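You operate a simulated robot arm through the tools that you are given. There is no shell and no other tool. Be economical: measure what you need, move in short steps, check, and stop when the job is done.

Carry out the task below with a simulated robot arm. There is one attempt and no reset: what you move stays moved.

Task
Put the roll of bale film in the black parts dish.

It is judged by the outcome, as a careful person would: the job done as asked, and still so three seconds after it is handed in. It fails if anything else is knocked over, pushed out of place, dropped, spilled or broken.

Robot
A 7-joint arm with a two-finger parallel gripper, fixed in place. Base frame: the origin is at the foot of the arm, x ahead of it, y to its left, z up; the work surface is at about z = 0. Readings come in m, rad, newtons and seconds.
With the tool pointing down near the work surface it reaches from about 0.24 to 0.62 m from the base axis. Its first joint turns from -1.152 to 1.152 rad. Payload 2.6 kg.
Tool frame: the origin (TCP) lies between the finger pads and is the grasp point; the fingertips stand 0.03 m ahead of it; z points along the fingers, y is the line along which they close. The gripper opens to 0.094 m. The fingers are 0.028 m wide and 0.01 m thick; the gripper's body (0.05 by 0.096 m) begins 0.055 m behind the TCP.
Orientation is that of the tool frame in the base frame, as a unit quaternion [x, y, z, w]. With the fingers straight down and closing along the base's y, the tool's x points along the base's -x, its y along +y and its z along -z.

Tools
- The arm moves only by the tool apply_moves. Its argument "targets" is a list of rows, each a list of 4 numbers: the shift along the tool's x, y, z in m, then the turn about the tool's z in rad. In form: [[dx, dy, dz, yaw], ...]. A call has 1 to 10 rows; each row shifts and turns the commanded pose from where the row before left it, along the tool's axes as they then stand. "jaw" is the opening, from 0 (shut) to 1 (fully open), set as the call begins (left out, the last holds). Rows are played at 5 a second. More than 0.05 m and 0.15 rad between two rows, or a gripper value outside its range, and nothing of the call is played. Where a pose cannot be reached the arm comes as near as it can. A force on the tool above 40 N (or 10 N above the force at the start of the call, whichever is more), or a blocked arm, ends the call early, and 0.2 s more pass. The fingers move at their own pace (about 0.072 m/s each) and stop on an object; they squeeze with about 22 N. The grip force told is the motor's: it shows also when the fingers shut on nothing. Time passes only in rows, and 0.2 s behind the last, so rows that do not move let the fingers close. The reply holds the time, the measured pose of the TCP, the force on the tool along the base axes, the opening and the grip force, in the units named above and with some noise, and new pictures: "show" is both (left out), scene, wrist or none.
- Cameras (640 x 400 px; columns grow to the right, rows downward): "scene" is fixed at [0.0395, 0.4332, 0.5726]; the picture's right is [-0.75, -0.67, 0.00], its down [-0.32, 0.36, -0.88] and it looks along [0.58, -0.65, -0.48] (base axes); focal length 305 px, centre (320, 200). "wrist" rides on the gripper at [-0.037, 0, -0.058] in the tool frame; the picture's right is [0.00, -1.00, 0.00], its down [0.97, 0.00, -0.24] and it looks along [0.24, 0.00, 0.97] (tool axes); focal length 218 px, centre (320, 200). There is no depth. A picture from a camera that has moved, and an enlarged one, comes with that camera's place and axes in the base frame and with its lens.
- enlarge(camera, box): a new picture of the part [left, top, right, bottom] of that camera's present view, enlarged. It takes no simulated time.
- hand_in(): hands the job in; it is judged then, once.

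Go step by step. Nothing tells you positions but the pictures and the camera data: compare them with the known pose of the tool, close in by small moves and look again before you grip or let go. The budget is 90 turns and 170 pictures, counting those below and the enlarged ones. Unless the task says otherwise, let go and move clear before handing in, and close with one line.

The tools are called as a command line: name --pt "numbers of a row" for each row, then --argument value for the rest, lists and objects as JSON in quotes. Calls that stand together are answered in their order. apply_moves: Moves the arm, as the interface text tells. Its arguments: {"type":"object","properties":{"targets":{"type":"array","items":{"type":"array","items":{"type":"number"}}},"jaw":{"type":"number"},"show":{"type":"string","enum":["both","scene","wrist","none"]}},"required":["targets"]} The other tools are called the same way: enlarge (camera, box) takes an enlarged picture of a part of a camera's view; hand_in () hands the job in.

At the start:

```text
t: 0.0
ee_pos: [0.3795, -0.0002, 0.3652]
orientation: [0.0, 1.0, 0.0, 0.0]
contact_force: [0.5, 0.1, -0.8]
width: 0.094
grip_force: 0.0
```

scene: 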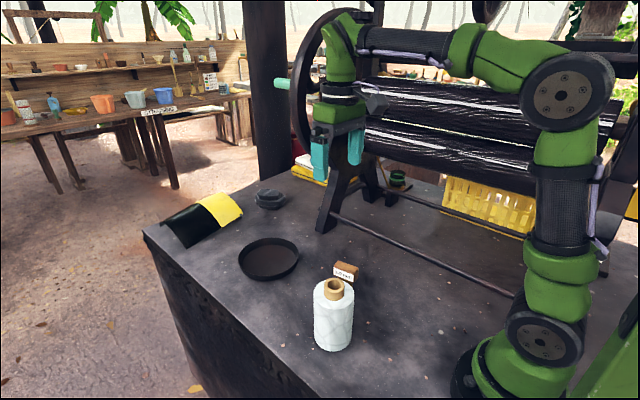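
wrist: 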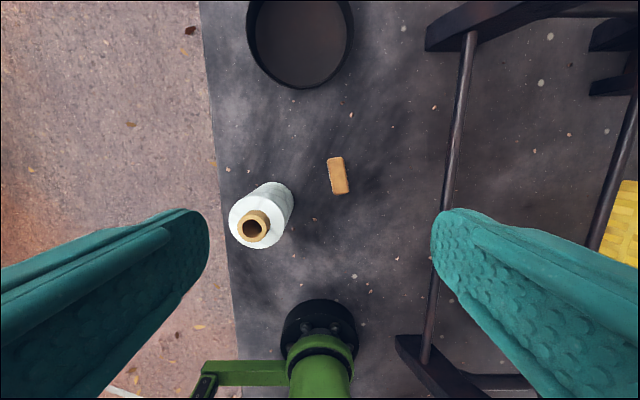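

The film roll stands near (0.30, 0.10), and the dish is near (0.60, 0.03), close to the edge of reach. I'll zoom in to check the roll's width and height before moving.

enlarge --camera "scene" --box '[220, 220, 400, 360]'

enlarge --camera "wrist" --box '[200, 140, 360, 260]'

```text
2.86 times, centred on (310, 290) of scene
camera zoom: at [0.0395, 0.4332, 0.5726], right [-0.75, -0.67, 0.0], down [-0.32, 0.36, -0.88], along [0.58, -0.65, -0.48], focal length 872 px, centre (349, -57)
```

zoom: 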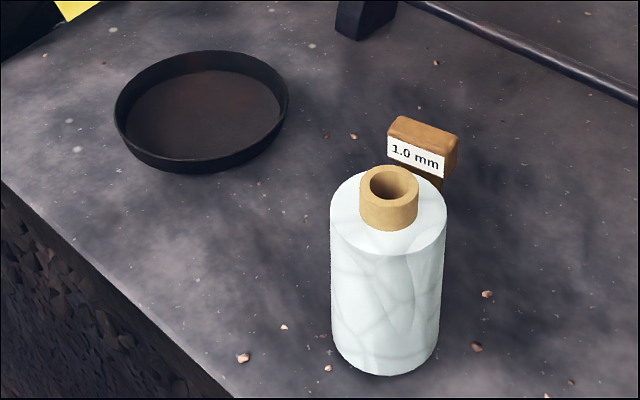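

```text
3.33 times, centred on (280, 200) of wrist
camera zoom: at [0.4164, -0.0011, 0.4239], right [0.0, -1.0, 0.0], down [-0.97, 0.0, 0.24], along [-0.24, 0.0, -0.97], focal length 728 px, centre (453, 200)
```

zoom: 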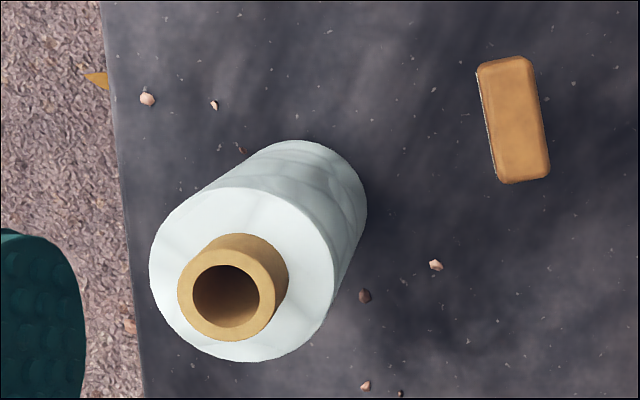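

The roll is about 0.078 m wide, with a narrower core stub about 0.038 m wide and 0.025 m tall on top. I'll grip the stub because it leaves much more clearance, and first move over the roll at a safe height.

apply_moves --pt "0.02 0.025 0 0" --pt "0.02 0.025 0 0" --pt "0.02 0.025 0.01 0" --pt "0.015 0.02 0.01 0" --pt "0 0 0 0" --jaw 1

```text
t: 1.2
ee_pos: [0.3066, 0.095, 0.3466]
orientation: [0.0, 1.0, 0.0, -0.001]
contact_force: [-1.5, 0.2, -0.1]
width: 0.0942
grip_force: 0.0
camera wrist: at [0.3438, 0.0948, 0.4064], right [0.0, -1.0, 0.0], down [-0.97, 0.0, 0.24], along [-0.24, 0.0, -0.97], focal length 218 px, centre (320, 200)
```

scene: 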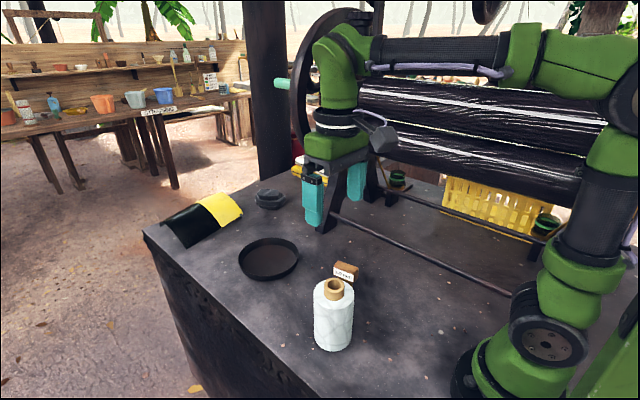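
wrist: 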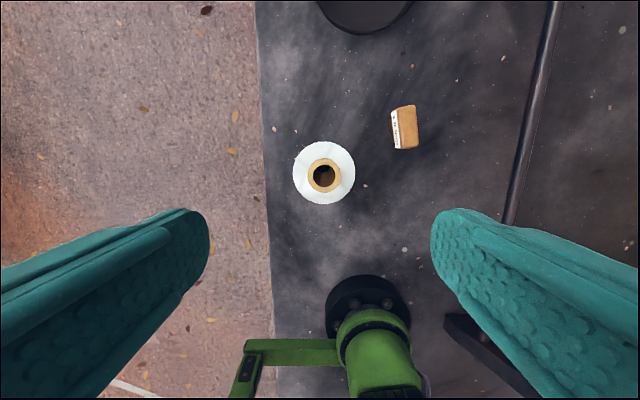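

The core centre triangulates to about (0.309, 0.090) with its top at z ≈ 0.14. I'll line up over it and come down partway, then look again.

apply_moves --pt "-0.002 -0.005 0.03 0" --pt "0 0 0.04 0" --pt "0 0 0.04 0" --pt "0 0 0.03 0" --pt "0 0 0 0"

```text
t: 2.4
ee_pos: [0.3087, 0.0897, 0.2017]
orientation: [0.001, 1.0, 0.001, 0.0]
contact_force: [-0.5, 0.2, -0.5]
width: 0.0939
grip_force: 0.0
camera wrist: at [0.3445, 0.0902, 0.2614], right [0.0, -1.0, 0.0], down [-0.97, 0.0, 0.24], along [-0.24, 0.0, -0.97], focal length 218 px, centre (320, 200)
```

scene: 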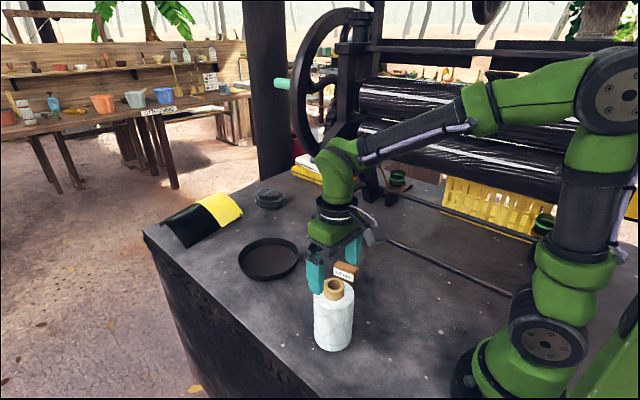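
wrist: 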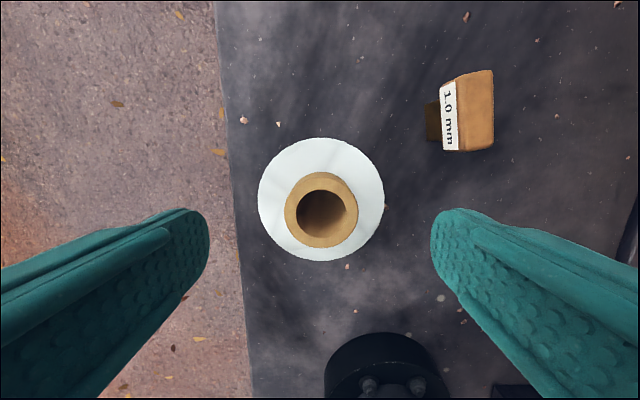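

The views agree: core top z ≈ 0.142, body top z ≈ 0.116, centred under the tool. I'll lower until the fingertips sit just above the film body.

apply_moves --pt "0 -0.0005 0.025 0" --pt "0 0 0.02 0" --pt "0 0 0.0065 0" --pt "0 0 0 0"

enlarge --camera "scene" --box '[260, 200, 420, 360]'

```text
t: 3.4
ee_pos: [0.3065, 0.0888, 0.1519]
orientation: [-0.001, 1.0, 0.0, 0.0]
contact_force: [-0.1, 0.2, 0.2]
width: 0.0941
grip_force: 0.0
camera wrist: at [0.3431, 0.0893, 0.211], right [0.0, -1.0, 0.0], down [-0.97, 0.0, 0.24], along [-0.24, 0.0, -0.97], focal length 218 px, centre (320, 200)
```

scene: 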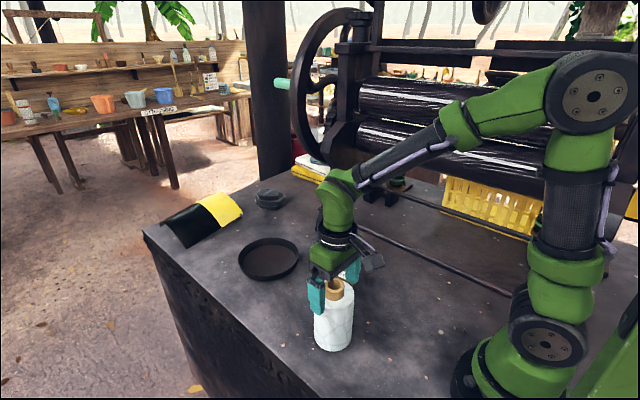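
wrist: 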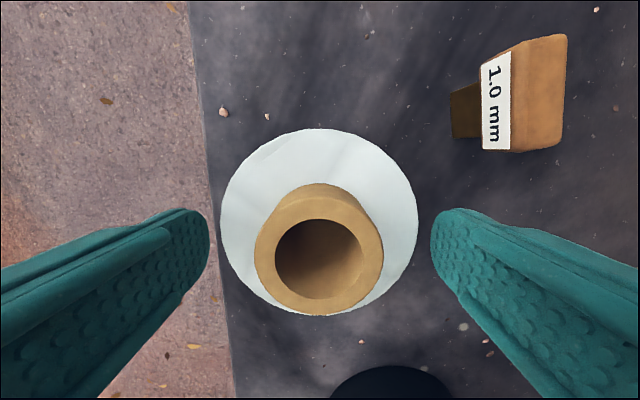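

```text
2.50 times, centred on (340, 280) of scene
camera zoom: at [0.0395, 0.4332, 0.5726], right [-0.75, -0.67, 0.0], down [-0.32, 0.36, -0.88], along [0.58, -0.65, -0.48], focal length 763 px, centre (270, 0)
```

zoom: 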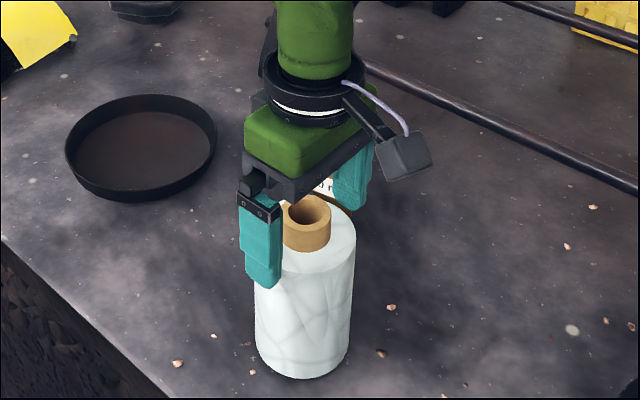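

Comparing apparent sizes across the views puts the film top at z ≈ 0.126 and the core top at about 0.150, higher than I had it. The fingertips are now slightly below the film's top rim, so I'll raise about 7 mm and shift 4 mm outward before closing.

apply_moves --pt "0 0 -0.007 0" --pt "-0.004 0 0 0" --pt "0 0 0 0"

enlarge --camera "scene" --box '[290, 250, 380, 310]'

```text
t: 4.2
ee_pos: [0.3106, 0.0893, 0.1595]
orientation: [0.001, 1.0, 0.0, 0.0]
contact_force: [0.1, 0.8, -0.6]
width: 0.0942
grip_force: 0.1
camera wrist: at [0.3464, 0.0891, 0.2188], right [0.0, -1.0, 0.0], down [-0.97, 0.0, 0.24], along [-0.24, 0.0, -0.97], focal length 218 px, centre (320, 200)
```

scene: 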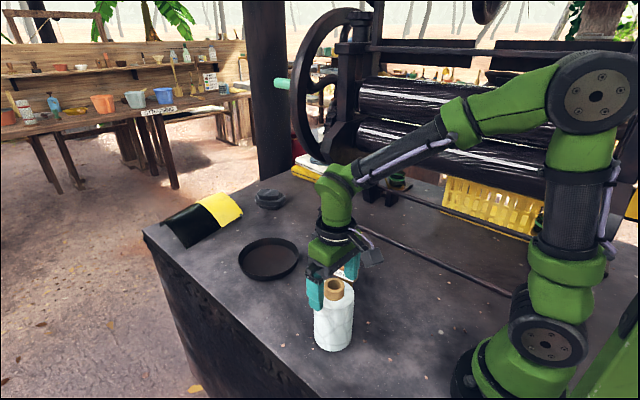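
wrist: 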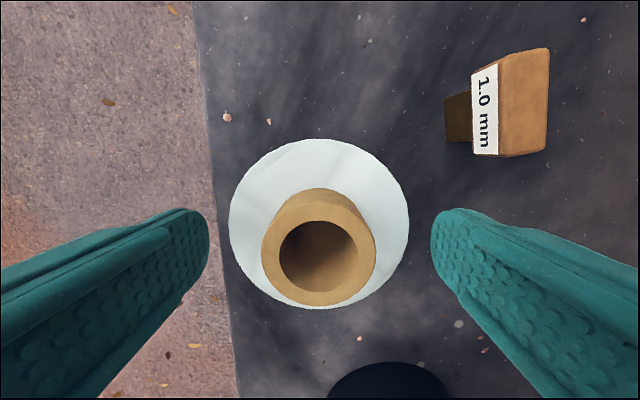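

```text
6.67 times, centred on (335, 280) of scene
camera zoom: at [0.0395, 0.4332, 0.5726], right [-0.75, -0.67, 0.0], down [-0.32, 0.36, -0.88], along [0.58, -0.65, -0.48], focal length 2034 px, centre (220, -333)
```

zoom: 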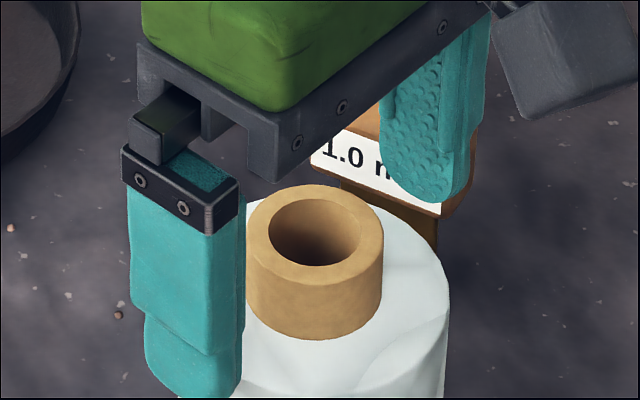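

The core is now between the fingers with only a slim gap above the film. I'll rise 2 mm more and close on the core.

apply_moves --pt "0 0 -0.002 0" --show "none"

apply_moves --pt "0 0 0 0" --pt "0 0 0 0" --pt "0 0 0 0" --pt "0 0 0 0" --pt "0 0 0 0" --jaw 0

enlarge --camera "scene" --box '[275, 240, 395, 360]'

```text
t: 4.6
ee_pos: [0.3102, 0.0892, 0.1618]
orientation: [0.0, 1.0, 0.0, 0.0]
contact_force: [-0.7, 0.2, -0.5]
width: 0.0942
grip_force: 0.0
```

```text
t: 5.8
ee_pos: [0.3101, 0.089, 0.1616]
orientation: [0.0, 1.0, 0.0, 0.0]
contact_force: [-0.2, 0.1, 1.4]
width: 0.0366
grip_force: 22.1
camera wrist: at [0.3467, 0.089, 0.2214], right [0.0, -1.0, 0.0], down [-0.97, 0.0, 0.24], along [-0.24, 0.0, -0.97], focal length 218 px, centre (320, 200)
```

scene: 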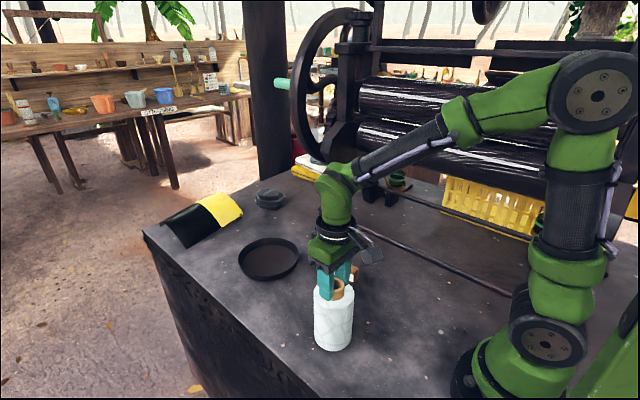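
wrist: 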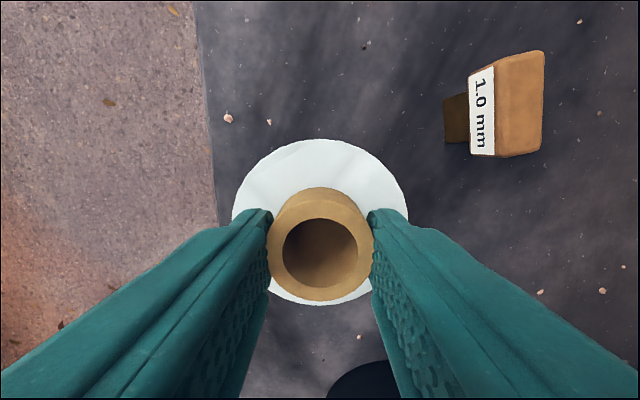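

```text
3.33 times, centred on (335, 300) of scene
camera zoom: at [0.0395, 0.4332, 0.5726], right [-0.75, -0.67, 0.0], down [-0.32, 0.36, -0.88], along [0.58, -0.65, -0.48], focal length 1017 px, centre (270, -133)
```

zoom: 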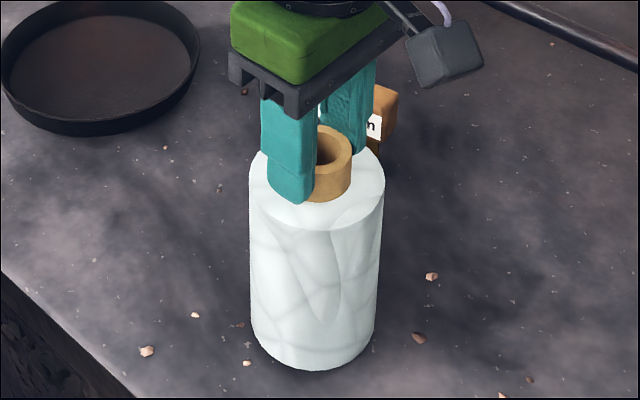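

The fingers stopped on the core at 0.037 m with 22 N. I'll lift a little to test the hold.

apply_moves --pt "0 0 -0.01 0" --pt "0 0 -0.02 0" --pt "0 0 -0.02 0" --pt "0 0 0 0"

```text
t: 6.8
ee_pos: [0.3112, 0.0894, 0.2137]
orientation: [-0.001, 1.0, 0.0, 0.001]
contact_force: [-0.5, -0.9, -2.6]
width: 0.0365
grip_force: 22.4
camera wrist: at [0.3469, 0.0893, 0.2726], right [0.0, -1.0, 0.0], down [-0.97, 0.0, 0.24], along [-0.24, 0.0, -0.97], focal length 218 px, centre (320, 200)
```

scene: 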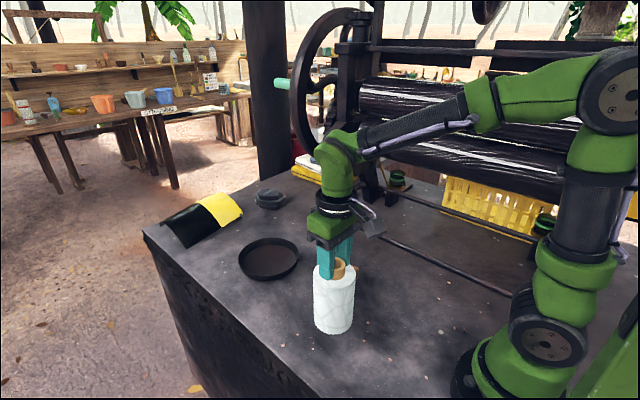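
wrist: 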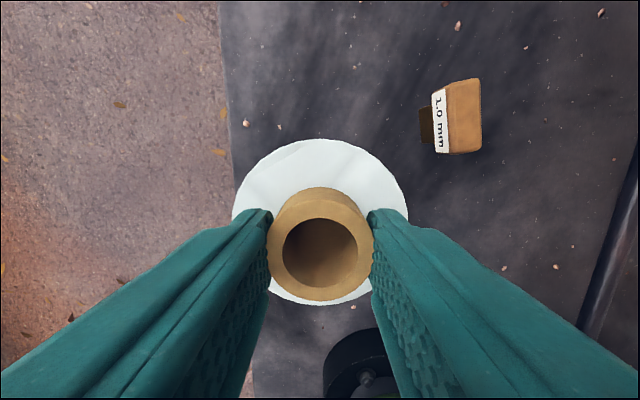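

The roll lifts cleanly and hangs straight. I'll raise it further to clear the wooden block, then carry it most of the way toward the dish.

apply_moves --pt "0 0 -0.03 0" --pt "0 0 -0.03 0" --pt "-0.03 -0.006 0 0" --pt "-0.03 -0.01 0 0" --pt "-0.03 -0.01 0 0" --pt "-0.03 -0.01 0 0" --pt "-0.03 -0.01 0 0" --pt "-0.03 -0.006 0 0" --pt "-0.02 0 0 0" --pt "0 0 0 0"

```text
t: 9.0
ee_pos: [0.514, 0.0369, 0.2724]
orientation: [0.001, 1.0, 0.0, 0.001]
contact_force: [0.3, -0.6, -3.7]
width: 0.0371
grip_force: 22.6
camera wrist: at [0.5495, 0.0365, 0.3327], right [0.0, -1.0, 0.0], down [-0.97, 0.0, 0.24], along [-0.24, 0.0, -0.97], focal length 218 px, centre (320, 200)
```

scene: 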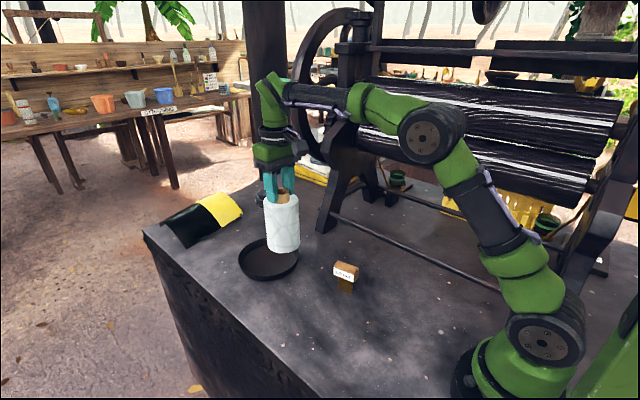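
wrist: 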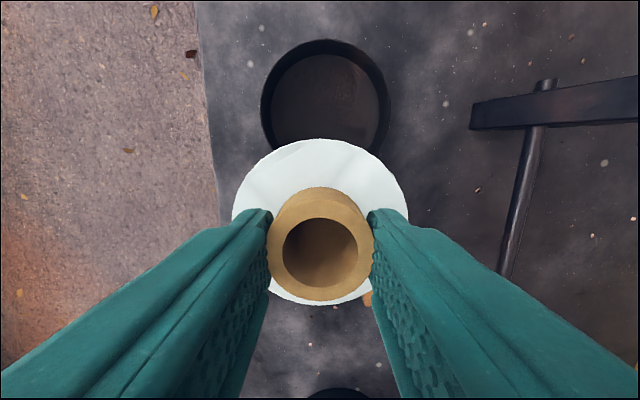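

The dish centre comes out at about (0.60, 0.029) with radius about 0.087. I'll move the roll above it and check before lowering.

apply_moves --pt "-0.025 -0.003 0 0" --pt "-0.025 -0.003 0 0" --pt "-0.02 -0.002 0 0" --pt "-0.012 0 0.02 0" --pt "0 0 0.02 0" --pt "0 0 0 0" --pt "0 0 0 0"

enlarge --camera "scene" --box '[190, 140, 350, 300]'

```text
t: 10.6
ee_pos: [0.5734, 0.0335, 0.2331]
orientation: [0.0, 1.0, 0.0, 0.0]
contact_force: [0.1, -0.6, -3.6]
width: 0.0367
grip_force: 22.0
out of reach, approached as far as the arm can: row 3
camera wrist: at [0.6104, 0.0336, 0.2917], right [0.0, -1.0, 0.0], down [-0.97, 0.0, 0.24], along [-0.24, 0.0, -0.97], focal length 218 px, centre (320, 200)
```

scene: 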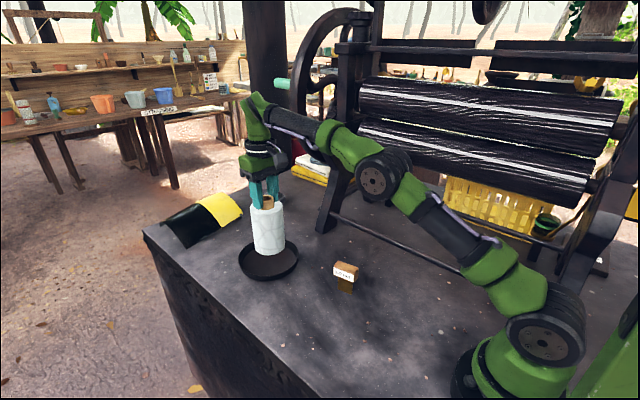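
wrist: 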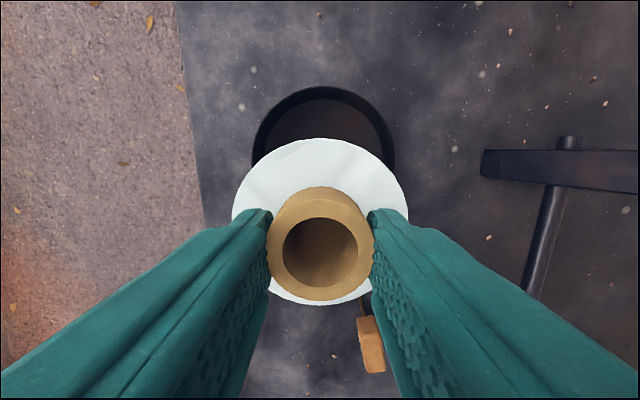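

```text
2.50 times, centred on (270, 220) of scene
camera zoom: at [0.0395, 0.4332, 0.5725], right [-0.75, -0.67, 0.0], down [-0.32, 0.36, -0.88], along [0.58, -0.65, -0.48], focal length 763 px, centre (445, 150)
```

zoom: 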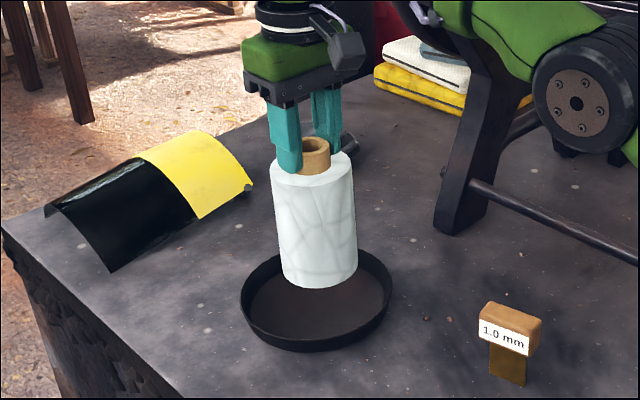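

The arm hit its reach limit at this height, at x ≈ 0.573, and the dish centre is at (0.60, 0.03). Reach improves lower down, so I'll drop a little while still above the rim and move further out.

apply_moves --pt "0 0 0.02 0" --pt "0 -0.002 0.01 0" --pt "-0.01 0 0 0" --pt "-0.01 0 0 0" --pt "0 0 0 0"

enlarge --camera "scene" --box '[190, 140, 350, 300]'

```text
t: 11.8
ee_pos: [0.5926, 0.0319, 0.2022]
orientation: [0.001, 1.0, 0.0, 0.0]
contact_force: [-0.3, -1.0, -3.3]
width: 0.0369
grip_force: 22.0
camera wrist: at [0.629, 0.031, 0.2614], right [0.0, -1.0, 0.0], down [-0.97, 0.0, 0.24], along [-0.24, 0.0, -0.97], focal length 218 px, centre (320, 200)
```

scene: 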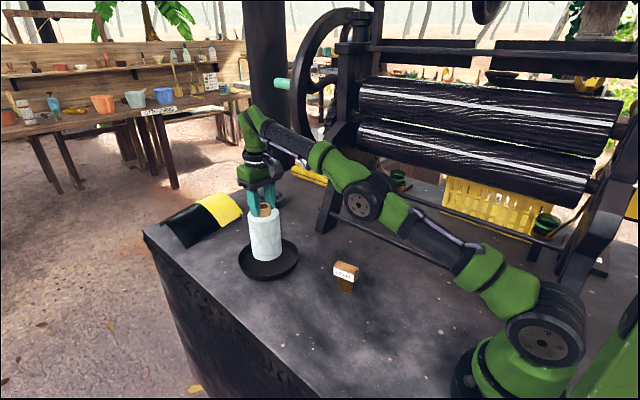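
wrist: 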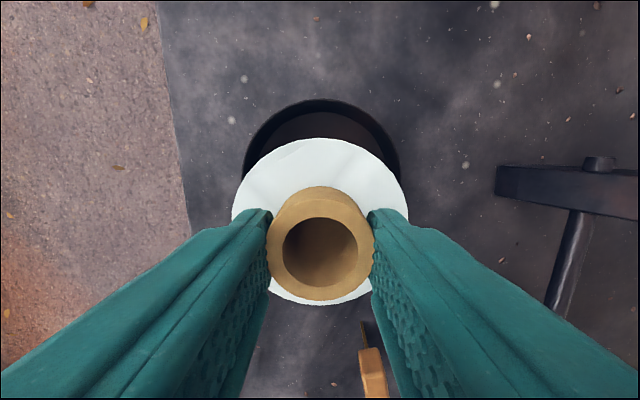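

```text
2.50 times, centred on (270, 220) of scene
camera zoom: at [0.0395, 0.4332, 0.5725], right [-0.75, -0.67, 0.0], down [-0.32, 0.36, -0.88], along [0.58, -0.65, -0.48], focal length 763 px, centre (445, 150)
```

zoom: 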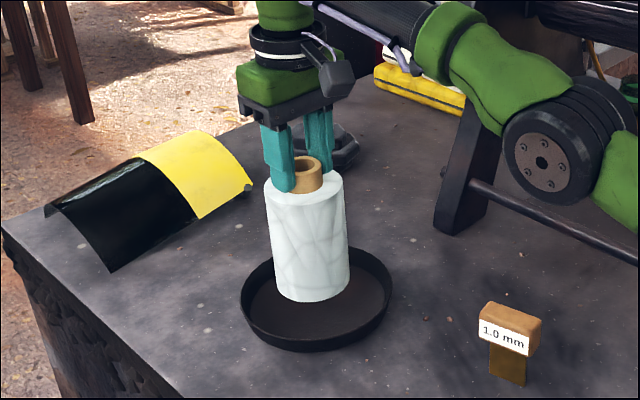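

The roll is above the dish floor, close to the centre and clear of the rim. I'll lower it, finishing with small steps.

apply_moves --pt "-0.003 -0.001 0.01 0" --pt "0 0 0.01 0" --pt "0 0 0.008 0" --pt "0 0 0.004 0" --pt "0 0 0 0" --show "scene"

enlarge --camera "scene" --box '[190, 140, 350, 300]'

```text
t: 13.0
ee_pos: [0.5977, 0.03, 0.171]
orientation: [0.0, 1.0, 0.0, 0.001]
contact_force: [0.1, 0.4, -3.2]
width: 0.0369
grip_force: 22.0
```

scene: 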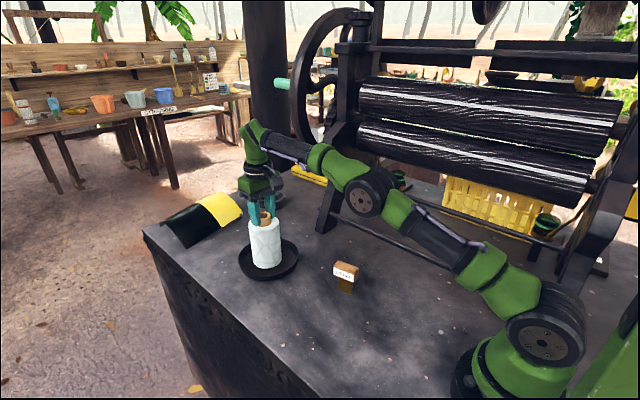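

```text
2.50 times, centred on (270, 220) of scene
camera zoom: at [0.0395, 0.4332, 0.5725], right [-0.75, -0.67, 0.0], down [-0.32, 0.36, -0.88], along [0.58, -0.65, -0.48], focal length 763 px, centre (445, 150)
```

zoom: 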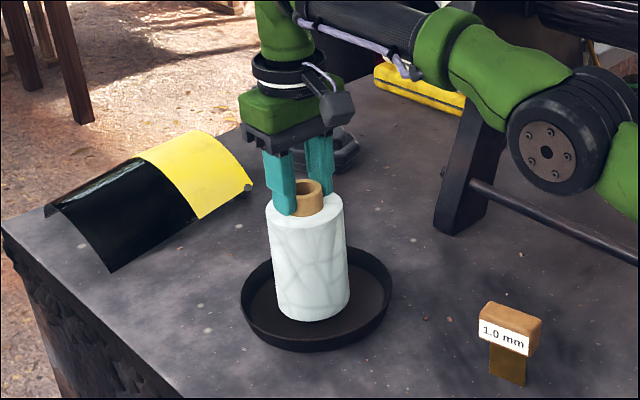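

Still hanging free, about 5–8 mm above the dish floor. I'll step down finely until it makes contact.

apply_moves --pt "0 0 0.002 0" --pt "0 0 0.002 0" --pt "0 0 0.001 0" --pt "0 0 0 0" --show "none"

```text
t: 14.0
ee_pos: [0.598, 0.0295, 0.167]
orientation: [0.0, 1.0, 0.0, 0.0]
contact_force: [-0.2, 0.1, -2.8]
width: 0.0369
grip_force: 22.4
```

apply_moves --pt "0 0 0.001 0" --pt "0 0 0.001 0" --pt "0 0 0 0" --show "none"

```text
t: 14.8
ee_pos: [0.5969, 0.028, 0.1647]
orientation: [0.001, 1.0, 0.0, 0.002]
contact_force: [-0.9, -1.3, 3.7]
width: 0.0369
grip_force: 22.2
```

The vertical force has flipped from −2.8 to +3.7 N, so the roll is resting on the dish floor. I'll open the fingers now.

apply_moves --pt "0 0 0 0" --pt "0 0 0 0" --pt "0 0 0 0" --pt "0 0 0 0" --jaw 0.9

enlarge --camera "scene" --box '[190, 140, 350, 300]'

```text
t: 15.8
ee_pos: [0.5974, 0.0308, 0.1641]
orientation: [0.0, 1.0, 0.0, 0.0]
contact_force: [-0.4, 0.9, -0.2]
width: 0.0848
grip_force: 0.1
camera wrist: at [0.634, 0.0292, 0.2242], right [0.0, -1.0, 0.0], down [-0.97, 0.0, 0.24], along [-0.24, 0.0, -0.97], focal length 218 px, centre (320, 200)
```

scene: 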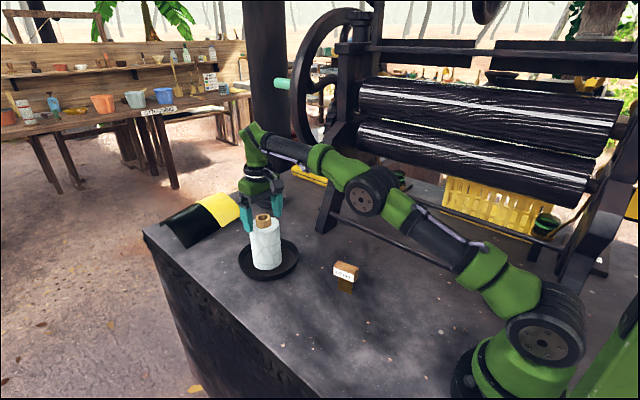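
wrist: 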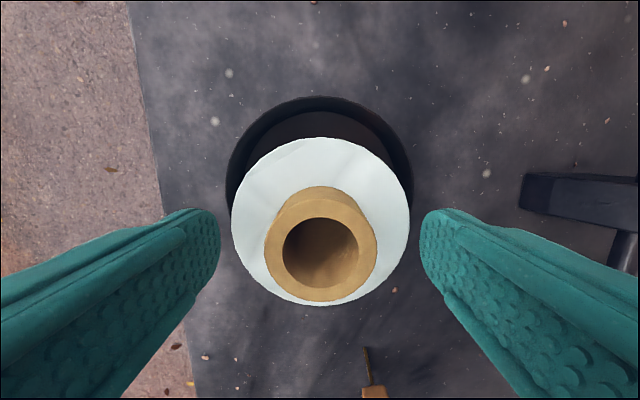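

```text
2.50 times, centred on (270, 220) of scene
camera zoom: at [0.0395, 0.4332, 0.5726], right [-0.75, -0.67, 0.0], down [-0.32, 0.36, -0.88], along [0.58, -0.65, -0.48], focal length 763 px, centre (445, 150)
```

zoom: 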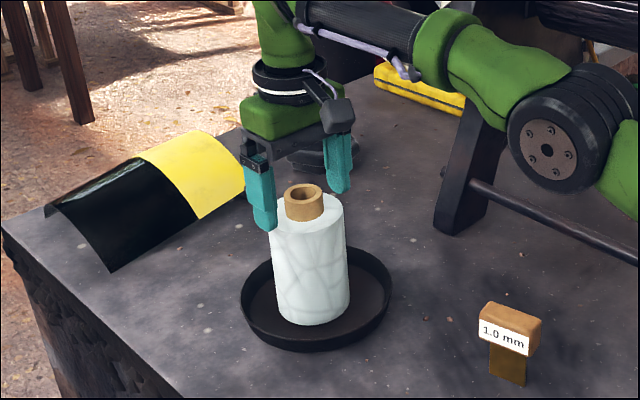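

The roll is released and standing upright in the dish, with both fingers clear of it. I'll go straight up past the core, then back and up.

apply_moves --pt "0 0 -0.015 0" --pt "0 0 -0.02 0" --pt "0.005 0 -0.02 0" --pt "0.02 0 -0.03 0" --pt "0.03 0 -0.03 0" --pt "0.03 0 -0.02 0" --pt "0.03 0 0 0" --pt "0.03 0 0 0" --pt "0 0 0 0"

enlarge --camera "scene" --box '[190, 140, 350, 300]'

```text
t: 17.8
ee_pos: [0.5407, 0.0396, 0.317]
orientation: [0.0, 1.0, 0.0, -0.001]
contact_force: [0.1, -0.4, 0.4]
width: 0.0848
grip_force: 0.0
out of reach, approached as far as the arm can: row 2, 3, 4, 5, 6, 7, 8
camera wrist: at [0.5778, 0.0401, 0.3764], right [0.0, -1.0, 0.0], down [-0.97, 0.0, 0.24], along [-0.24, 0.0, -0.97], focal length 218 px, centre (320, 200)
```

scene: 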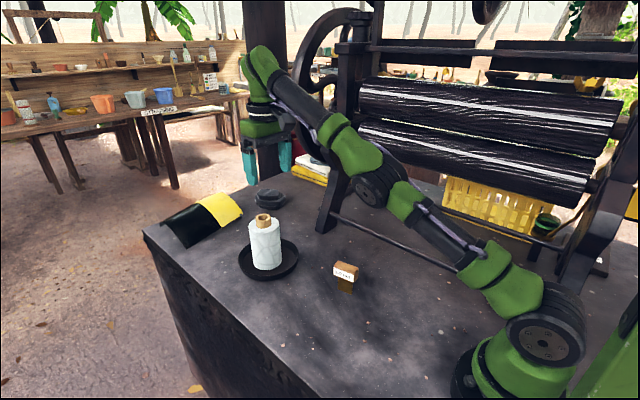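
wrist: 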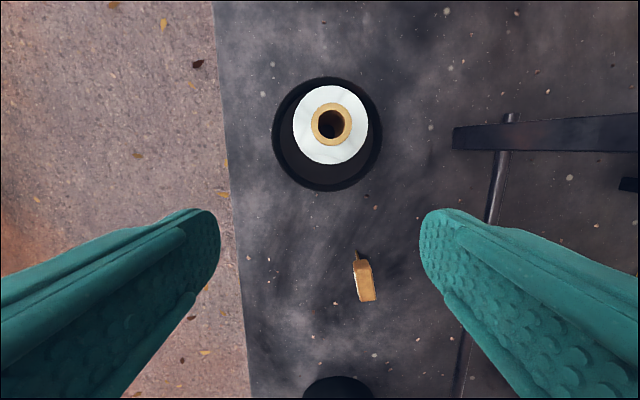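

```text
2.50 times, centred on (270, 220) of scene
camera zoom: at [0.0395, 0.4332, 0.5726], right [-0.75, -0.67, 0.0], down [-0.32, 0.36, -0.88], along [0.58, -0.65, -0.48], focal length 763 px, centre (445, 150)
```

zoom: 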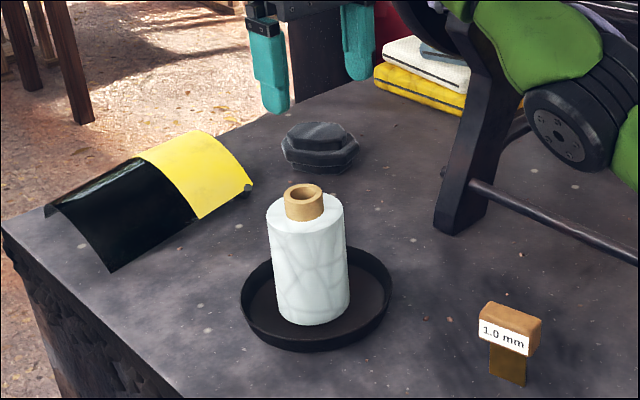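

The roll stands upright in the dish, the gripper is clear, and nothing else has been moved. I'm handing in.

hand_in

```text
The job is handed in.
```

The roll of bale film is standing upright in the black parts dish, nothing else looks disturbed, and the job is handed in.
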